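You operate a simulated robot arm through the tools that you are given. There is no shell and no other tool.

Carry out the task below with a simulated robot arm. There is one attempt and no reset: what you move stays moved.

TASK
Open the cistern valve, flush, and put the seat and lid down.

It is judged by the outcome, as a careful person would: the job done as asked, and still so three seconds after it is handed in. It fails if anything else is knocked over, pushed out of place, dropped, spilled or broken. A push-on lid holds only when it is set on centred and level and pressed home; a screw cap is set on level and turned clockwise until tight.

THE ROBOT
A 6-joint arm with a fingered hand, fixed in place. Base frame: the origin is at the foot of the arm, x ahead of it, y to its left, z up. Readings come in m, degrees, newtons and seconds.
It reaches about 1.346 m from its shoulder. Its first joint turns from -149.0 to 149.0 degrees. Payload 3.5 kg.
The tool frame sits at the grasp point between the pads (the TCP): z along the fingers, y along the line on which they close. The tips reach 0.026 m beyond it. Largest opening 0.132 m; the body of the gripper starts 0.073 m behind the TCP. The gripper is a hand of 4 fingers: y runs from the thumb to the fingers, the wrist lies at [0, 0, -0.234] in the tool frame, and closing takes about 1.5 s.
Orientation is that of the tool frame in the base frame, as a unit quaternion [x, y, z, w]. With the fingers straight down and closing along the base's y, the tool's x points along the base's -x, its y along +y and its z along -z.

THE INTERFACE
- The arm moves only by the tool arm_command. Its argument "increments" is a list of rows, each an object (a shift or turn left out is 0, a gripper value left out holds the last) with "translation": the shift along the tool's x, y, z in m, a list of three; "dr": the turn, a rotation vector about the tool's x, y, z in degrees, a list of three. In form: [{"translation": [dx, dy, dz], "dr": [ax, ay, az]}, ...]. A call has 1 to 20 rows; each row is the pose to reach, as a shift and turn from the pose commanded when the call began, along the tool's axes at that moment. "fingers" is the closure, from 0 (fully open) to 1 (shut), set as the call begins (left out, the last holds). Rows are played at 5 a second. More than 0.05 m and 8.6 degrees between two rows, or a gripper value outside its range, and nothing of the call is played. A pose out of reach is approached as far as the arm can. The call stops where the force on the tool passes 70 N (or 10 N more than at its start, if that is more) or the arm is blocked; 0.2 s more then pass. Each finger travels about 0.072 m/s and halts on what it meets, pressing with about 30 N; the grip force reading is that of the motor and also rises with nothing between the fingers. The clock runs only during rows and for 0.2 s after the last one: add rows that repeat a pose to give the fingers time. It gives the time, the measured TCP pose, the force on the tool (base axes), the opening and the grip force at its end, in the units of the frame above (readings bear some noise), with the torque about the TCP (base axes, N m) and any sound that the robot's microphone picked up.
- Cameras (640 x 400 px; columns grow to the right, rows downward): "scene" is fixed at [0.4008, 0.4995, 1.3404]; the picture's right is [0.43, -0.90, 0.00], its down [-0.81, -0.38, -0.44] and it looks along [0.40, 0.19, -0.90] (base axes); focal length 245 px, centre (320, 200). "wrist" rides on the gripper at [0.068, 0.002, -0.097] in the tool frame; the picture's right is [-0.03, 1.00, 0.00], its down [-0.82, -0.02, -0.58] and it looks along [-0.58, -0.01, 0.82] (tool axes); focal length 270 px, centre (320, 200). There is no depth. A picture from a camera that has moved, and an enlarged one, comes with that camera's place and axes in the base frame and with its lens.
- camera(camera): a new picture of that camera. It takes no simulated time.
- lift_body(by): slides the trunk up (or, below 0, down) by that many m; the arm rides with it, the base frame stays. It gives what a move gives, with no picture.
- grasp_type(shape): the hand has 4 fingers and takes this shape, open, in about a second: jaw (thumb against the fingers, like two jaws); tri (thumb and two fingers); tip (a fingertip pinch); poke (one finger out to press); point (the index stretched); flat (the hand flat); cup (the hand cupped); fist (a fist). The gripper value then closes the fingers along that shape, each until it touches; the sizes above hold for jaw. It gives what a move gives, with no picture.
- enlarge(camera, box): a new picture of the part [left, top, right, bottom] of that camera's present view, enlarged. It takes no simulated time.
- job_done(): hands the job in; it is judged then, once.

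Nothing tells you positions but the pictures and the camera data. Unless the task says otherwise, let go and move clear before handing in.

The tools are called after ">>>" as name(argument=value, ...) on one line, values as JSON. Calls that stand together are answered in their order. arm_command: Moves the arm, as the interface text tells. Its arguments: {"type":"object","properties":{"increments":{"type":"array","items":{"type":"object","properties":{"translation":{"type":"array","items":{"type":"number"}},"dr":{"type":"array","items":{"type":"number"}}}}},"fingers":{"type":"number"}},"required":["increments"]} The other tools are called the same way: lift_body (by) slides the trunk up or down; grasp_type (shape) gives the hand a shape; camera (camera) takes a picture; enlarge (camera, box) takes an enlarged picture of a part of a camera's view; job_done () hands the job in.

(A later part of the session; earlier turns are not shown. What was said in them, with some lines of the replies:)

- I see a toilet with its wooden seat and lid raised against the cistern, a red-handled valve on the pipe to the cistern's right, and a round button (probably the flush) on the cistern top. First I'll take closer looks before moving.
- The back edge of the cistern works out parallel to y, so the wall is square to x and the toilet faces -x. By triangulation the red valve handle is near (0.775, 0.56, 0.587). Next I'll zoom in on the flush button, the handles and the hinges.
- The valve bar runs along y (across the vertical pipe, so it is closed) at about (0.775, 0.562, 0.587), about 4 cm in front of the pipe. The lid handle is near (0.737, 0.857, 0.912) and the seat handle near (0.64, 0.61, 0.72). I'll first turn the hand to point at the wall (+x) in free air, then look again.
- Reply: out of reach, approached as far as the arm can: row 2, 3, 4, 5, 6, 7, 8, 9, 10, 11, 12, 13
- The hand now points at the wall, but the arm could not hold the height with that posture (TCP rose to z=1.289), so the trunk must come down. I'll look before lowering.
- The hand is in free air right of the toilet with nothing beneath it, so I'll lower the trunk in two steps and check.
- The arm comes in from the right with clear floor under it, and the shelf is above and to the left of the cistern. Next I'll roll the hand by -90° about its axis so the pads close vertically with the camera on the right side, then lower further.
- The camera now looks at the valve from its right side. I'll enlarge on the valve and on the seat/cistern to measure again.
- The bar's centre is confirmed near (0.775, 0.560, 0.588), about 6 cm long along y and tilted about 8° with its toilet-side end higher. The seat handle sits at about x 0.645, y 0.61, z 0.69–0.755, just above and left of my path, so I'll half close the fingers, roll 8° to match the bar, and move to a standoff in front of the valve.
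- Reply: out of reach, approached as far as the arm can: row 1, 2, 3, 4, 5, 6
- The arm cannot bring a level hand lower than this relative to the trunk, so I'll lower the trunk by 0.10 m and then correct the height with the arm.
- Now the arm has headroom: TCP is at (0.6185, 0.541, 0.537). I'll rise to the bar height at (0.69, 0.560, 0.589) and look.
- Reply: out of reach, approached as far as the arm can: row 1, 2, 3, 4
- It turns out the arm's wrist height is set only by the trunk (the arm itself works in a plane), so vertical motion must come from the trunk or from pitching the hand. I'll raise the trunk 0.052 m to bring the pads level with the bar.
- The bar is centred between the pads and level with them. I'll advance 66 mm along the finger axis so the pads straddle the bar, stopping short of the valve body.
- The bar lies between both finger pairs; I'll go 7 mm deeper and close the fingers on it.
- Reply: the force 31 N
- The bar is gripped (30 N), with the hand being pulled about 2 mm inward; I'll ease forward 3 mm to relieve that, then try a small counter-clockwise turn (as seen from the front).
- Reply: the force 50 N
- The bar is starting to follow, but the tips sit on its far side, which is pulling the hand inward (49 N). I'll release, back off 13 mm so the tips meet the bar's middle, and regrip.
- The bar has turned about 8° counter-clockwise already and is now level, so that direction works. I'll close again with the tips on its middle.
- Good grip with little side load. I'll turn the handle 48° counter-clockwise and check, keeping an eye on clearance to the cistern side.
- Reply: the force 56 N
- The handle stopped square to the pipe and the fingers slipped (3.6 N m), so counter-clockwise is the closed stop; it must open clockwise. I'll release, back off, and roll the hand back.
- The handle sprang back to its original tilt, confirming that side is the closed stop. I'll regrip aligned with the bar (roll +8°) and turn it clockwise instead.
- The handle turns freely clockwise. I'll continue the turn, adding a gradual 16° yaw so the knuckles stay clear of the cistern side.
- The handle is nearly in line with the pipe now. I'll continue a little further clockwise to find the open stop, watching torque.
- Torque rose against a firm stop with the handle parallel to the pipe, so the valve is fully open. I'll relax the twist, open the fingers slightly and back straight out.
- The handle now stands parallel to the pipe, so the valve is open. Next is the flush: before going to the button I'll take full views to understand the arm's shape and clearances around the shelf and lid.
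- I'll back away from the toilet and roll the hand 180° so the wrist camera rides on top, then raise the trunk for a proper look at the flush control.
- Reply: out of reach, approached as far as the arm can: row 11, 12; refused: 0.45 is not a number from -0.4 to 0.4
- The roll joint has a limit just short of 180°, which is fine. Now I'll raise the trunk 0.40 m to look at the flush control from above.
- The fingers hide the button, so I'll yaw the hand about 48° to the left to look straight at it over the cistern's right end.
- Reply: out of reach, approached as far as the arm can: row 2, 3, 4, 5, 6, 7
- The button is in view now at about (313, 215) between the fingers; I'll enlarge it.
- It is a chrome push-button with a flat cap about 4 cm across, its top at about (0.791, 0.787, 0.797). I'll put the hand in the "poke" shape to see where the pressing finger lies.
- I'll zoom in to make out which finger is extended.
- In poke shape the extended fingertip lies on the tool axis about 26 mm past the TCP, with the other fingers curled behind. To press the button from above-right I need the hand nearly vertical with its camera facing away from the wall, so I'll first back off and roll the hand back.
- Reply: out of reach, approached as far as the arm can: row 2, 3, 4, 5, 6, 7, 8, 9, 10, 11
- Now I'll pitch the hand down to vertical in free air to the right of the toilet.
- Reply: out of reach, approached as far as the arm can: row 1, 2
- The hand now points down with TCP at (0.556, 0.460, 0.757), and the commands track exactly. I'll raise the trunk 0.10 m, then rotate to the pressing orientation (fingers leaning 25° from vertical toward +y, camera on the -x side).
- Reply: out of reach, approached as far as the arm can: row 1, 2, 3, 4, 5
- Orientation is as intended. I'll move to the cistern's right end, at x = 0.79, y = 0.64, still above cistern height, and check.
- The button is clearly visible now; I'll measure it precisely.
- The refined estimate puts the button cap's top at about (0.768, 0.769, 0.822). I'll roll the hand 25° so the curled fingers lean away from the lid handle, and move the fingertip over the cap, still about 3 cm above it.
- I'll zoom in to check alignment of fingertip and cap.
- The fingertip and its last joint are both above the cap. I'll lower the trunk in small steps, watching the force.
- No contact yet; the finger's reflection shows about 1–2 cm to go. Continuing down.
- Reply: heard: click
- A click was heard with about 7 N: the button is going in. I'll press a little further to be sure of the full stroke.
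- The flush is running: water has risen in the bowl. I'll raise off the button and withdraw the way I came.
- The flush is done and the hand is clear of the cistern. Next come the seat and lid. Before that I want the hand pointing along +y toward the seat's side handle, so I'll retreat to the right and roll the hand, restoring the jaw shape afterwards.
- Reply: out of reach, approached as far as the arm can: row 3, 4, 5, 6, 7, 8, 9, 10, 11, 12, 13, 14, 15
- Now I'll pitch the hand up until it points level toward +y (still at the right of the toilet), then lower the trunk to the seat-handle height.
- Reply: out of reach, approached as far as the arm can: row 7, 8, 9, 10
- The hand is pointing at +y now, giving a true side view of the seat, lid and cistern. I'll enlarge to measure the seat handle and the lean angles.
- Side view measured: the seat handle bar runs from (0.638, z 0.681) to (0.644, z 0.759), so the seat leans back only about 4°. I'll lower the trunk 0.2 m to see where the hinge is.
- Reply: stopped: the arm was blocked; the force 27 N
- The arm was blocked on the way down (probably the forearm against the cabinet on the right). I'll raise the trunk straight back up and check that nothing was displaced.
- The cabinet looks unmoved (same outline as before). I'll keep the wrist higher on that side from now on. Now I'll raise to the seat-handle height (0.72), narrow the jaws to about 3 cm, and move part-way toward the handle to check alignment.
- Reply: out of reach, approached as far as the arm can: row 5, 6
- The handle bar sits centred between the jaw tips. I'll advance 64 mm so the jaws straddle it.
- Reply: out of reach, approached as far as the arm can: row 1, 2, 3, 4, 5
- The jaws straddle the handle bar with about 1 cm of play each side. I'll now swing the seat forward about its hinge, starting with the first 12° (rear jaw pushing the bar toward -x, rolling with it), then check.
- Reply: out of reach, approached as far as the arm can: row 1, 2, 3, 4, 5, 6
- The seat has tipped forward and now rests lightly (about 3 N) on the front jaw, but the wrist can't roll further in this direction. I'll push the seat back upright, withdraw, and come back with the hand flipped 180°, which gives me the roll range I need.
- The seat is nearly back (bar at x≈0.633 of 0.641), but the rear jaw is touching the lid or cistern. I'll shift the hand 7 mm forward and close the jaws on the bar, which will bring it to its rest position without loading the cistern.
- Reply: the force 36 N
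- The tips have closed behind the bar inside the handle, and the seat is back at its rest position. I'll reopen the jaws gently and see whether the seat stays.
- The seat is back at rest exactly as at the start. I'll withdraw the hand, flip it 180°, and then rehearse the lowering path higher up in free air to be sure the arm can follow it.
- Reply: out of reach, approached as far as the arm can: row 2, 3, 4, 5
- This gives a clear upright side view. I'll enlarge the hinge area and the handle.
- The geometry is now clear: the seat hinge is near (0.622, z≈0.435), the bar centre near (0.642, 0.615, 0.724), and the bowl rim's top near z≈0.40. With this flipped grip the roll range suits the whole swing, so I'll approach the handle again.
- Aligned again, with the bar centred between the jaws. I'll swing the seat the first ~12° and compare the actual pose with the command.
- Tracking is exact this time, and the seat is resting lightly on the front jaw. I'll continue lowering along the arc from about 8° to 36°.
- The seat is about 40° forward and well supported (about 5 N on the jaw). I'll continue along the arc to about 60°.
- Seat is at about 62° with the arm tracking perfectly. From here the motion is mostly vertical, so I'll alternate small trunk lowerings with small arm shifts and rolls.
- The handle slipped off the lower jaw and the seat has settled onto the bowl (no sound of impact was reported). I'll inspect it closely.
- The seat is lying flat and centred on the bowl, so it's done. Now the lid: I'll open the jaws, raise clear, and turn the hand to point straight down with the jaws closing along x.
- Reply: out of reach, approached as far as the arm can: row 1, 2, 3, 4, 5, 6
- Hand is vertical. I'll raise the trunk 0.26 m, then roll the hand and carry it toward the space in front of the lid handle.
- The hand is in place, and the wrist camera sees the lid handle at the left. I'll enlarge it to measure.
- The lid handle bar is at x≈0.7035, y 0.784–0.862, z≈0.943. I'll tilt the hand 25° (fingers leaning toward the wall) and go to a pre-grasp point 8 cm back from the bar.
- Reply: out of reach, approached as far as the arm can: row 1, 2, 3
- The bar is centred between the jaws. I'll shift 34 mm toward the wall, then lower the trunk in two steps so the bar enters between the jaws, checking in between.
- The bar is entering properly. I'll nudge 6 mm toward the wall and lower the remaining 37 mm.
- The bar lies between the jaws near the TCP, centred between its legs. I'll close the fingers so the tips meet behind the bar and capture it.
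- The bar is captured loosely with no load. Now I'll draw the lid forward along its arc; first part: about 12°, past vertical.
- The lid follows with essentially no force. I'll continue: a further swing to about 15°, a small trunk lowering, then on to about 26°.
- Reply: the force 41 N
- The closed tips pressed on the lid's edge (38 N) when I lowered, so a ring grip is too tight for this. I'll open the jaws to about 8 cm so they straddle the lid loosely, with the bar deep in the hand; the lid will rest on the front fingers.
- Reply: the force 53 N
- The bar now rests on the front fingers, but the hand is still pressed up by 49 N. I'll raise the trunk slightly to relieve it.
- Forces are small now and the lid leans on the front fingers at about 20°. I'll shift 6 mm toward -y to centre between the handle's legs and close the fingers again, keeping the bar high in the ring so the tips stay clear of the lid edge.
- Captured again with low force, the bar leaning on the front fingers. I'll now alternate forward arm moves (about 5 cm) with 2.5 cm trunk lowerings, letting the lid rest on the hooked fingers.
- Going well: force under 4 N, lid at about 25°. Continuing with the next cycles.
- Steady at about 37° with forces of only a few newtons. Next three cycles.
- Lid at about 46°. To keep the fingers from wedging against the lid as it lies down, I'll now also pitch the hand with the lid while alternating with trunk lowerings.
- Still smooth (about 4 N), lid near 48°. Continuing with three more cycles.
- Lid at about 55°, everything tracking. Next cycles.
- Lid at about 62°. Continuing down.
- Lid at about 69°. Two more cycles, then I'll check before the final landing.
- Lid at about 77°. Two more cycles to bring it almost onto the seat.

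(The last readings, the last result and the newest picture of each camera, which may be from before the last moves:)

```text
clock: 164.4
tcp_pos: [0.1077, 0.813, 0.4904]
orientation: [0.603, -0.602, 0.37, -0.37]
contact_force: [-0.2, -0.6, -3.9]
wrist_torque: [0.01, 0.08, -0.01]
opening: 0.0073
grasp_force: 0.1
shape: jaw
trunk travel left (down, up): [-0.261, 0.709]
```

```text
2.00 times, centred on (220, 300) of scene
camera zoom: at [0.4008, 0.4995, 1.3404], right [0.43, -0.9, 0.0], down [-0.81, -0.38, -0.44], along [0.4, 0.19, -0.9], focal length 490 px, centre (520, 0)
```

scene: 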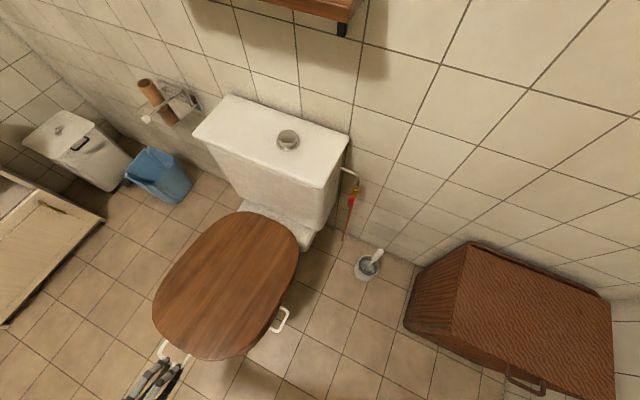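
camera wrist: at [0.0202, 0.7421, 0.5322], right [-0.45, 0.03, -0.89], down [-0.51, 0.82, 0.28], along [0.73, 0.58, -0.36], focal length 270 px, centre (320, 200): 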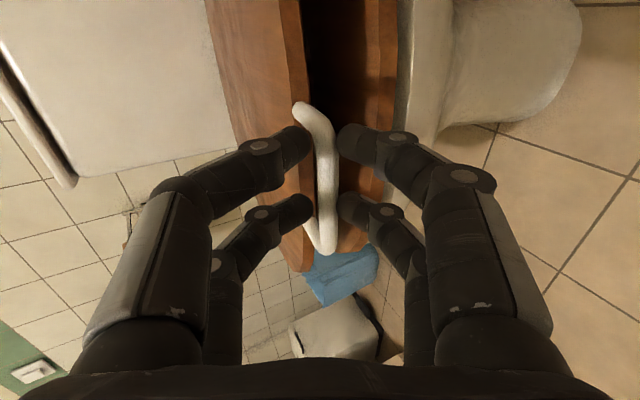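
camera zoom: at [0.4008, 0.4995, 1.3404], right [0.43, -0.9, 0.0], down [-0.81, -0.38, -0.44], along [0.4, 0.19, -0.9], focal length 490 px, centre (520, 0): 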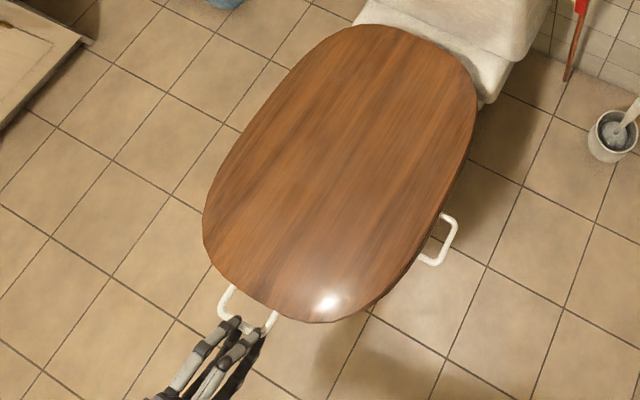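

Almost closed, the lid's free end about 4–5 cm above the seat. I'll lower gently in small steps and watch for landing.

>>> lift_body(by=-0.02)

>>> lift_body(by=-0.012)

>>> camera(camera="wrist")

>>> enlarge(camera="scene", box=[100, 200, 340, 400])

```text
clock: 165.1
tcp_pos: [0.1074, 0.8127, 0.4691]
orientation: [-0.602, 0.603, -0.369, 0.37]
contact_force: [-3.3, -1.5, -4.4]
wrist_torque: [-0.02, 0.13, -0.01]
opening: 0.0074
grasp_force: 0.0
shape: jaw
trunk travel left (down, up): [-0.241, 0.729]
```

```text
clock: 165.7
tcp_pos: [0.108, 0.813, 0.4576]
orientation: [-0.602, 0.603, -0.369, 0.371]
contact_force: [-4.8, -0.9, -5.0]
wrist_torque: [-0.01, 0.13, 0.01]
opening: 0.0074
grasp_force: 0.0
shape: jaw
trunk travel left (down, up): [-0.229, 0.741]
```

```text
taken
camera wrist: at [0.02, 0.7422, 0.5001], right [-0.45, 0.03, -0.89], down [-0.51, 0.82, 0.28], along [0.73, 0.58, -0.36], focal length 270 px, centre (320, 200)
```

wrist: 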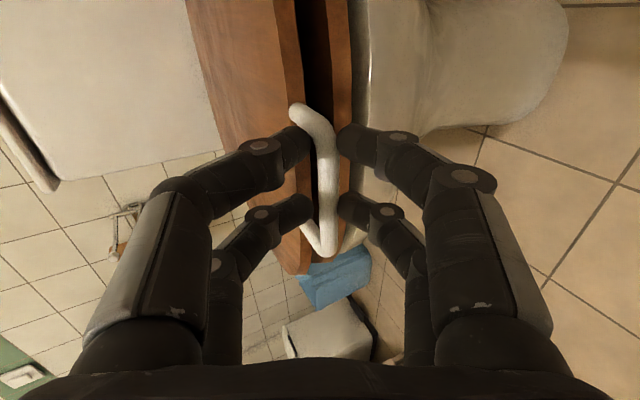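

```text
2.00 times, centred on (220, 300) of scene
camera zoom: at [0.4008, 0.4995, 1.3404], right [0.43, -0.9, 0.0], down [-0.81, -0.38, -0.44], along [0.4, 0.19, -0.9], focal length 490 px, centre (520, 0)
```

zoom: 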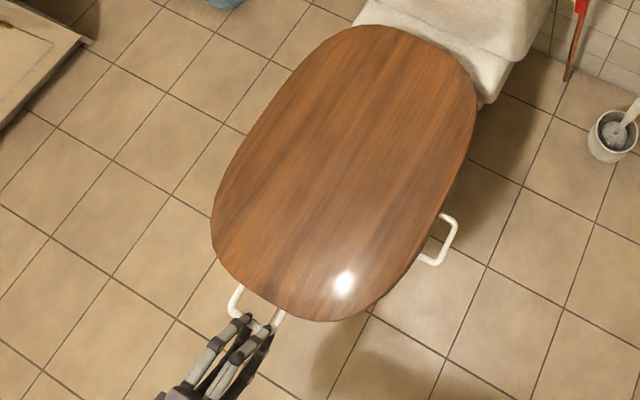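

Still about 5 N on the fingers with a small gap left under the lid. Lowering a bit more.

>>> lift_body(by=-0.01)

>>> lift_body(by=-0.008)

>>> camera(camera="wrist")

```text
clock: 166.3
tcp_pos: [0.107, 0.8123, 0.4485]
orientation: [-0.603, 0.603, -0.369, 0.37]
contact_force: [-5.1, 0.6, -2.7]
wrist_torque: [0.0, 0.1, -0.02]
opening: 0.0072
grasp_force: 0.1
shape: jaw
trunk travel left (down, up): [-0.219, 0.751]
```

```text
clock: 166.8
tcp_pos: [0.1085, 0.8107, 0.4414]
orientation: [-0.602, 0.603, -0.369, 0.372]
contact_force: [2.0, -0.4, 4.7]
wrist_torque: [-0.01, -0.06, 0.03]
opening: 0.0077
grasp_force: 0.0
shape: jaw
trunk travel left (down, up): [-0.211, 0.759]
```

```text
taken
camera wrist: at [0.0206, 0.7418, 0.483], right [-0.45, 0.03, -0.89], down [-0.51, 0.82, 0.28], along [0.74, 0.58, -0.35], focal length 270 px, centre (320, 200)
```

wrist: 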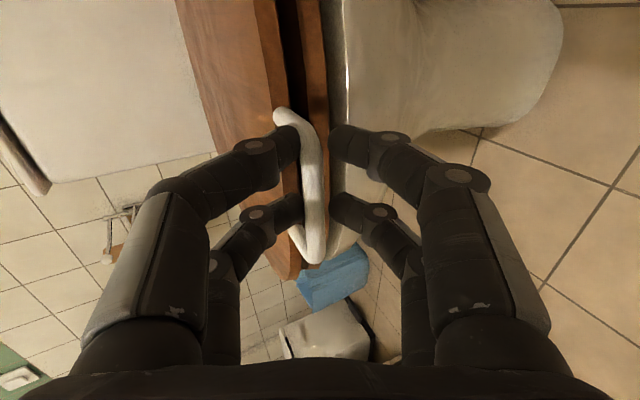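

The load has reversed (+5 N), so the lid has landed on the seat. I'll open the fingers fully and back straight out.

>>> arm_command(increments=[{"translation": [0, 0, 0]}, {"translation": [0, 0, 0]}, {"translation": [0, 0, 0]}, {"translation": [0, 0, 0]}, {"translation": [0, 0, 0]}, {"translation": [0, 0, 0]}, {"translation": [0, 0, 0]}], fingers=0.35)

>>> camera(camera="wrist")

>>> enlarge(camera="scene", box=[100, 200, 340, 400])

```text
clock: 168.4
tcp_pos: [0.1088, 0.8118, 0.4407]
orientation: [-0.603, 0.603, -0.369, 0.371]
contact_force: [-0.1, -0.2, -0.1]
wrist_torque: [0.0, 0.0, 0.0]
opening: 0.0855
grasp_force: 0.1
shape: jaw
trunk travel left (down, up): [-0.211, 0.759]
```

```text
taken
camera wrist: at [0.0202, 0.742, 0.4825], right [-0.45, 0.03, -0.89], down [-0.51, 0.82, 0.28], along [0.73, 0.58, -0.36], focal length 270 px, centre (320, 200)
```

wrist: 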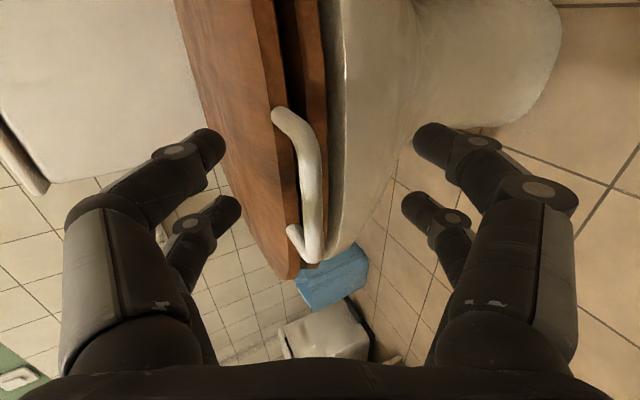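

```text
2.00 times, centred on (220, 300) of scene
camera zoom: at [0.4008, 0.4995, 1.3404], right [0.43, -0.9, 0.0], down [-0.81, -0.38, -0.44], along [0.4, 0.19, -0.9], focal length 490 px, centre (520, 0)
```

zoom: 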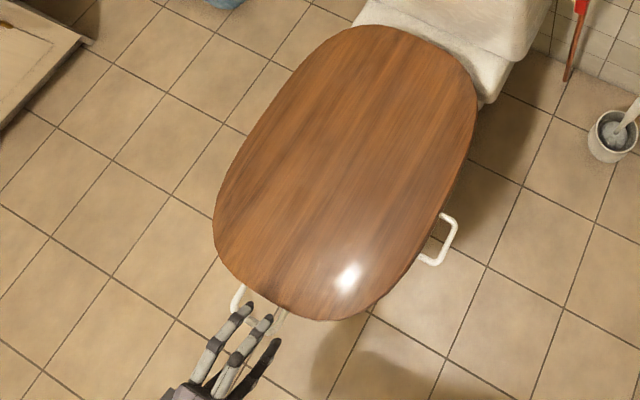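

The lid rests on the seat by itself with no contact on the hand. Backing out along -x, then raising the hand clear.

>>> arm_command(increments=[{"translation": [0, 0.0136, -0.0267]}, {"translation": [0, 0.0272, -0.0535]}, {"translation": [0, 0.0409, -0.0802]}, {"translation": [0, 0.0545, -0.107]}, {"translation": [0, 0.0545, -0.107]}])

>>> camera(camera="wrist")

>>> camera(camera="scene")

```text
clock: 169.6
tcp_pos: [-0.0131, 0.8117, 0.441]
orientation: [-0.603, 0.603, -0.369, 0.37]
contact_force: [-0.3, -0.3, -0.2]
wrist_torque: [-0.01, -0.03, -0.02]
opening: 0.0852
grasp_force: 0.1
shape: jaw
trunk travel left (down, up): [-0.211, 0.759]
```

```text
taken
camera wrist: at [-0.1007, 0.7419, 0.4827], right [-0.45, 0.03, -0.89], down [-0.51, 0.82, 0.28], along [0.73, 0.58, -0.35], focal length 270 px, centre (320, 200)
```

wrist: 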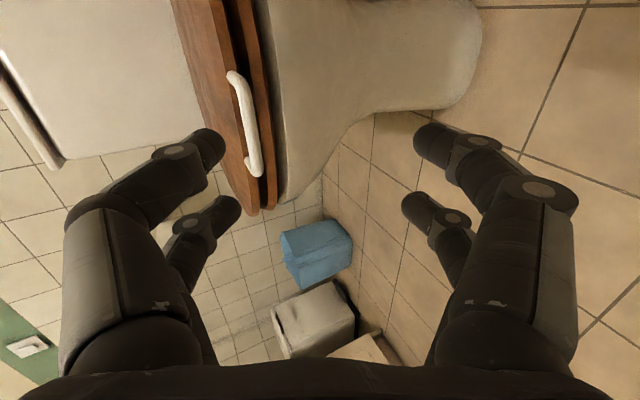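

```text
taken
```

scene: 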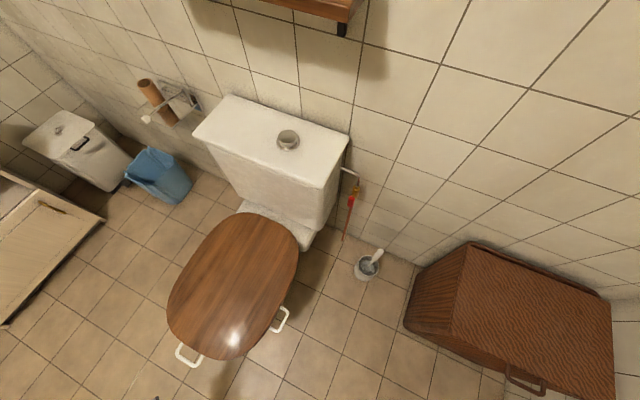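

Hand is clear. I'll zoom in on the lid/seat stack, the valve and the rest of the room for a final check.

>>> enlarge(camera="wrist", box=[150, 0, 350, 240])

>>> enlarge(camera="scene", box=[150, 80, 400, 380])

>>> enlarge(camera="scene", box=[310, 150, 400, 290])

```text
1.67 times, centred on (250, 120) of wrist
camera zoom: at [-0.1007, 0.7419, 0.4827], right [-0.45, 0.03, -0.89], down [-0.51, 0.82, 0.28], along [0.73, 0.58, -0.35], focal length 450 px, centre (437, 333)
```

zoom: 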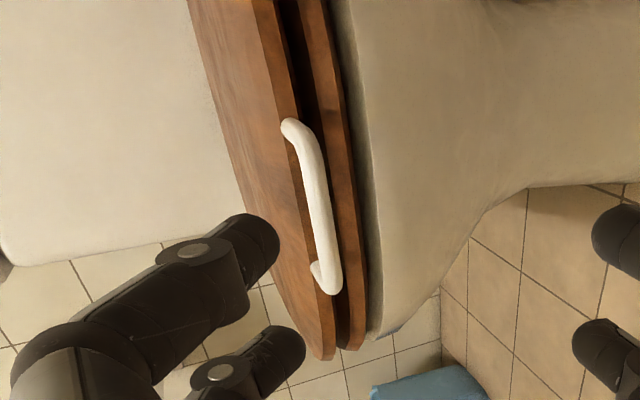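

```text
1.33 times, centred on (275, 230) of scene
camera zoom: at [0.4008, 0.4995, 1.3404], right [0.43, -0.9, 0.0], down [-0.81, -0.38, -0.44], along [0.4, 0.19, -0.9], focal length 326 px, centre (380, 160)
```

zoom: 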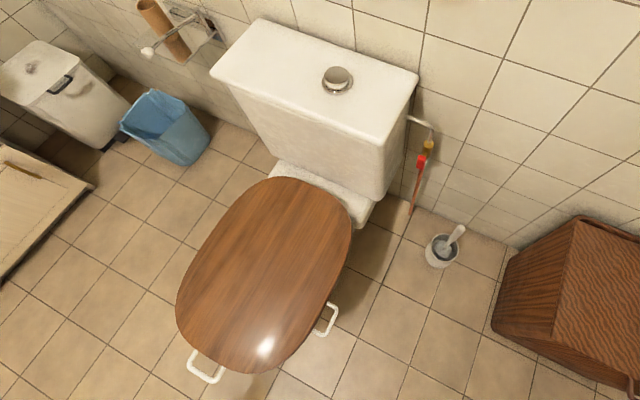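

```text
2.86 times, centred on (355, 220) of scene
camera zoom: at [0.4008, 0.4995, 1.3404], right [0.43, -0.9, 0.0], down [-0.81, -0.38, -0.44], along [0.4, 0.19, -0.9], focal length 700 px, centre (220, 143)
```

zoom: 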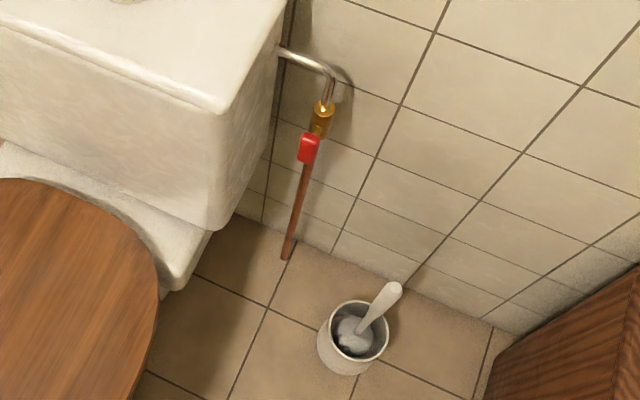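

The valve handle is parallel to its pipe, the flush ran with water in the bowl, and seat and lid are both lying flat, with nothing else displaced. I'll raise the hand a little further clear and take one last look.

>>> lift_body(by=0.2)

>>> camera(camera="wrist")

>>> camera(camera="scene")

```text
clock: 171.8
tcp_pos: [-0.0127, 0.8124, 0.6408]
orientation: [-0.602, 0.603, -0.37, 0.371]
contact_force: [0.5, 0.2, -0.5]
wrist_torque: [-0.04, 0.0, 0.04]
opening: 0.0855
grasp_force: 0.0
shape: jaw
trunk travel left (down, up): [-0.411, 0.559]
```

```text
taken
camera wrist: at [-0.1002, 0.7421, 0.6826], right [-0.45, 0.03, -0.89], down [-0.51, 0.82, 0.28], along [0.73, 0.58, -0.35], focal length 270 px, centre (320, 200)
```

wrist: 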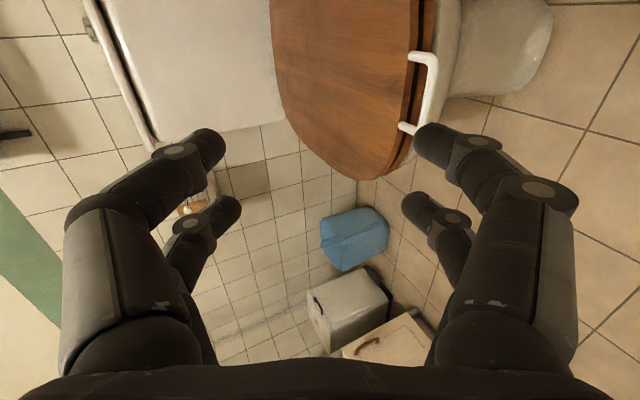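

```text
taken
```

scene: 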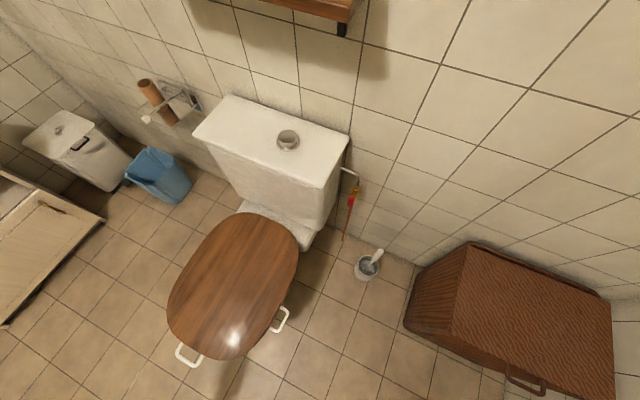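

The cistern valve is open, the toilet has been flushed, and the seat and lid are lying flat. The hand is empty and clear of everything, and nothing else looks disturbed, so I'm handing the job in.

>>> job_done()

```text
The job is handed in.
```

The job is handed in: the cistern valve is open, the toilet was flushed, and the seat and lid are both down.

- **Valve:** turned clockwise until it reached a firm stop, with the red handle now in line with the pipe.
- **Flush:** I pressed the button, heard a click, and saw the water rise in the bowl and then drain.
- **Seat:** I lowered it under control for most of the way, but its handle slipped off the fingers at roughly 65°. It dropped the last part onto the bowl; no impact sound was reported, and it lies flat.
- **Lid:** lowered all the way under control until it rested on the seat. A small gap of a few millimetres showed between lid and seat at the front.

At one point the arm was blocked on its way down, probably against the wooden cabinet on the right. I raised it straight away, and the cabinet looks to be in the same place as before. Nothing else appears moved or knocked over.
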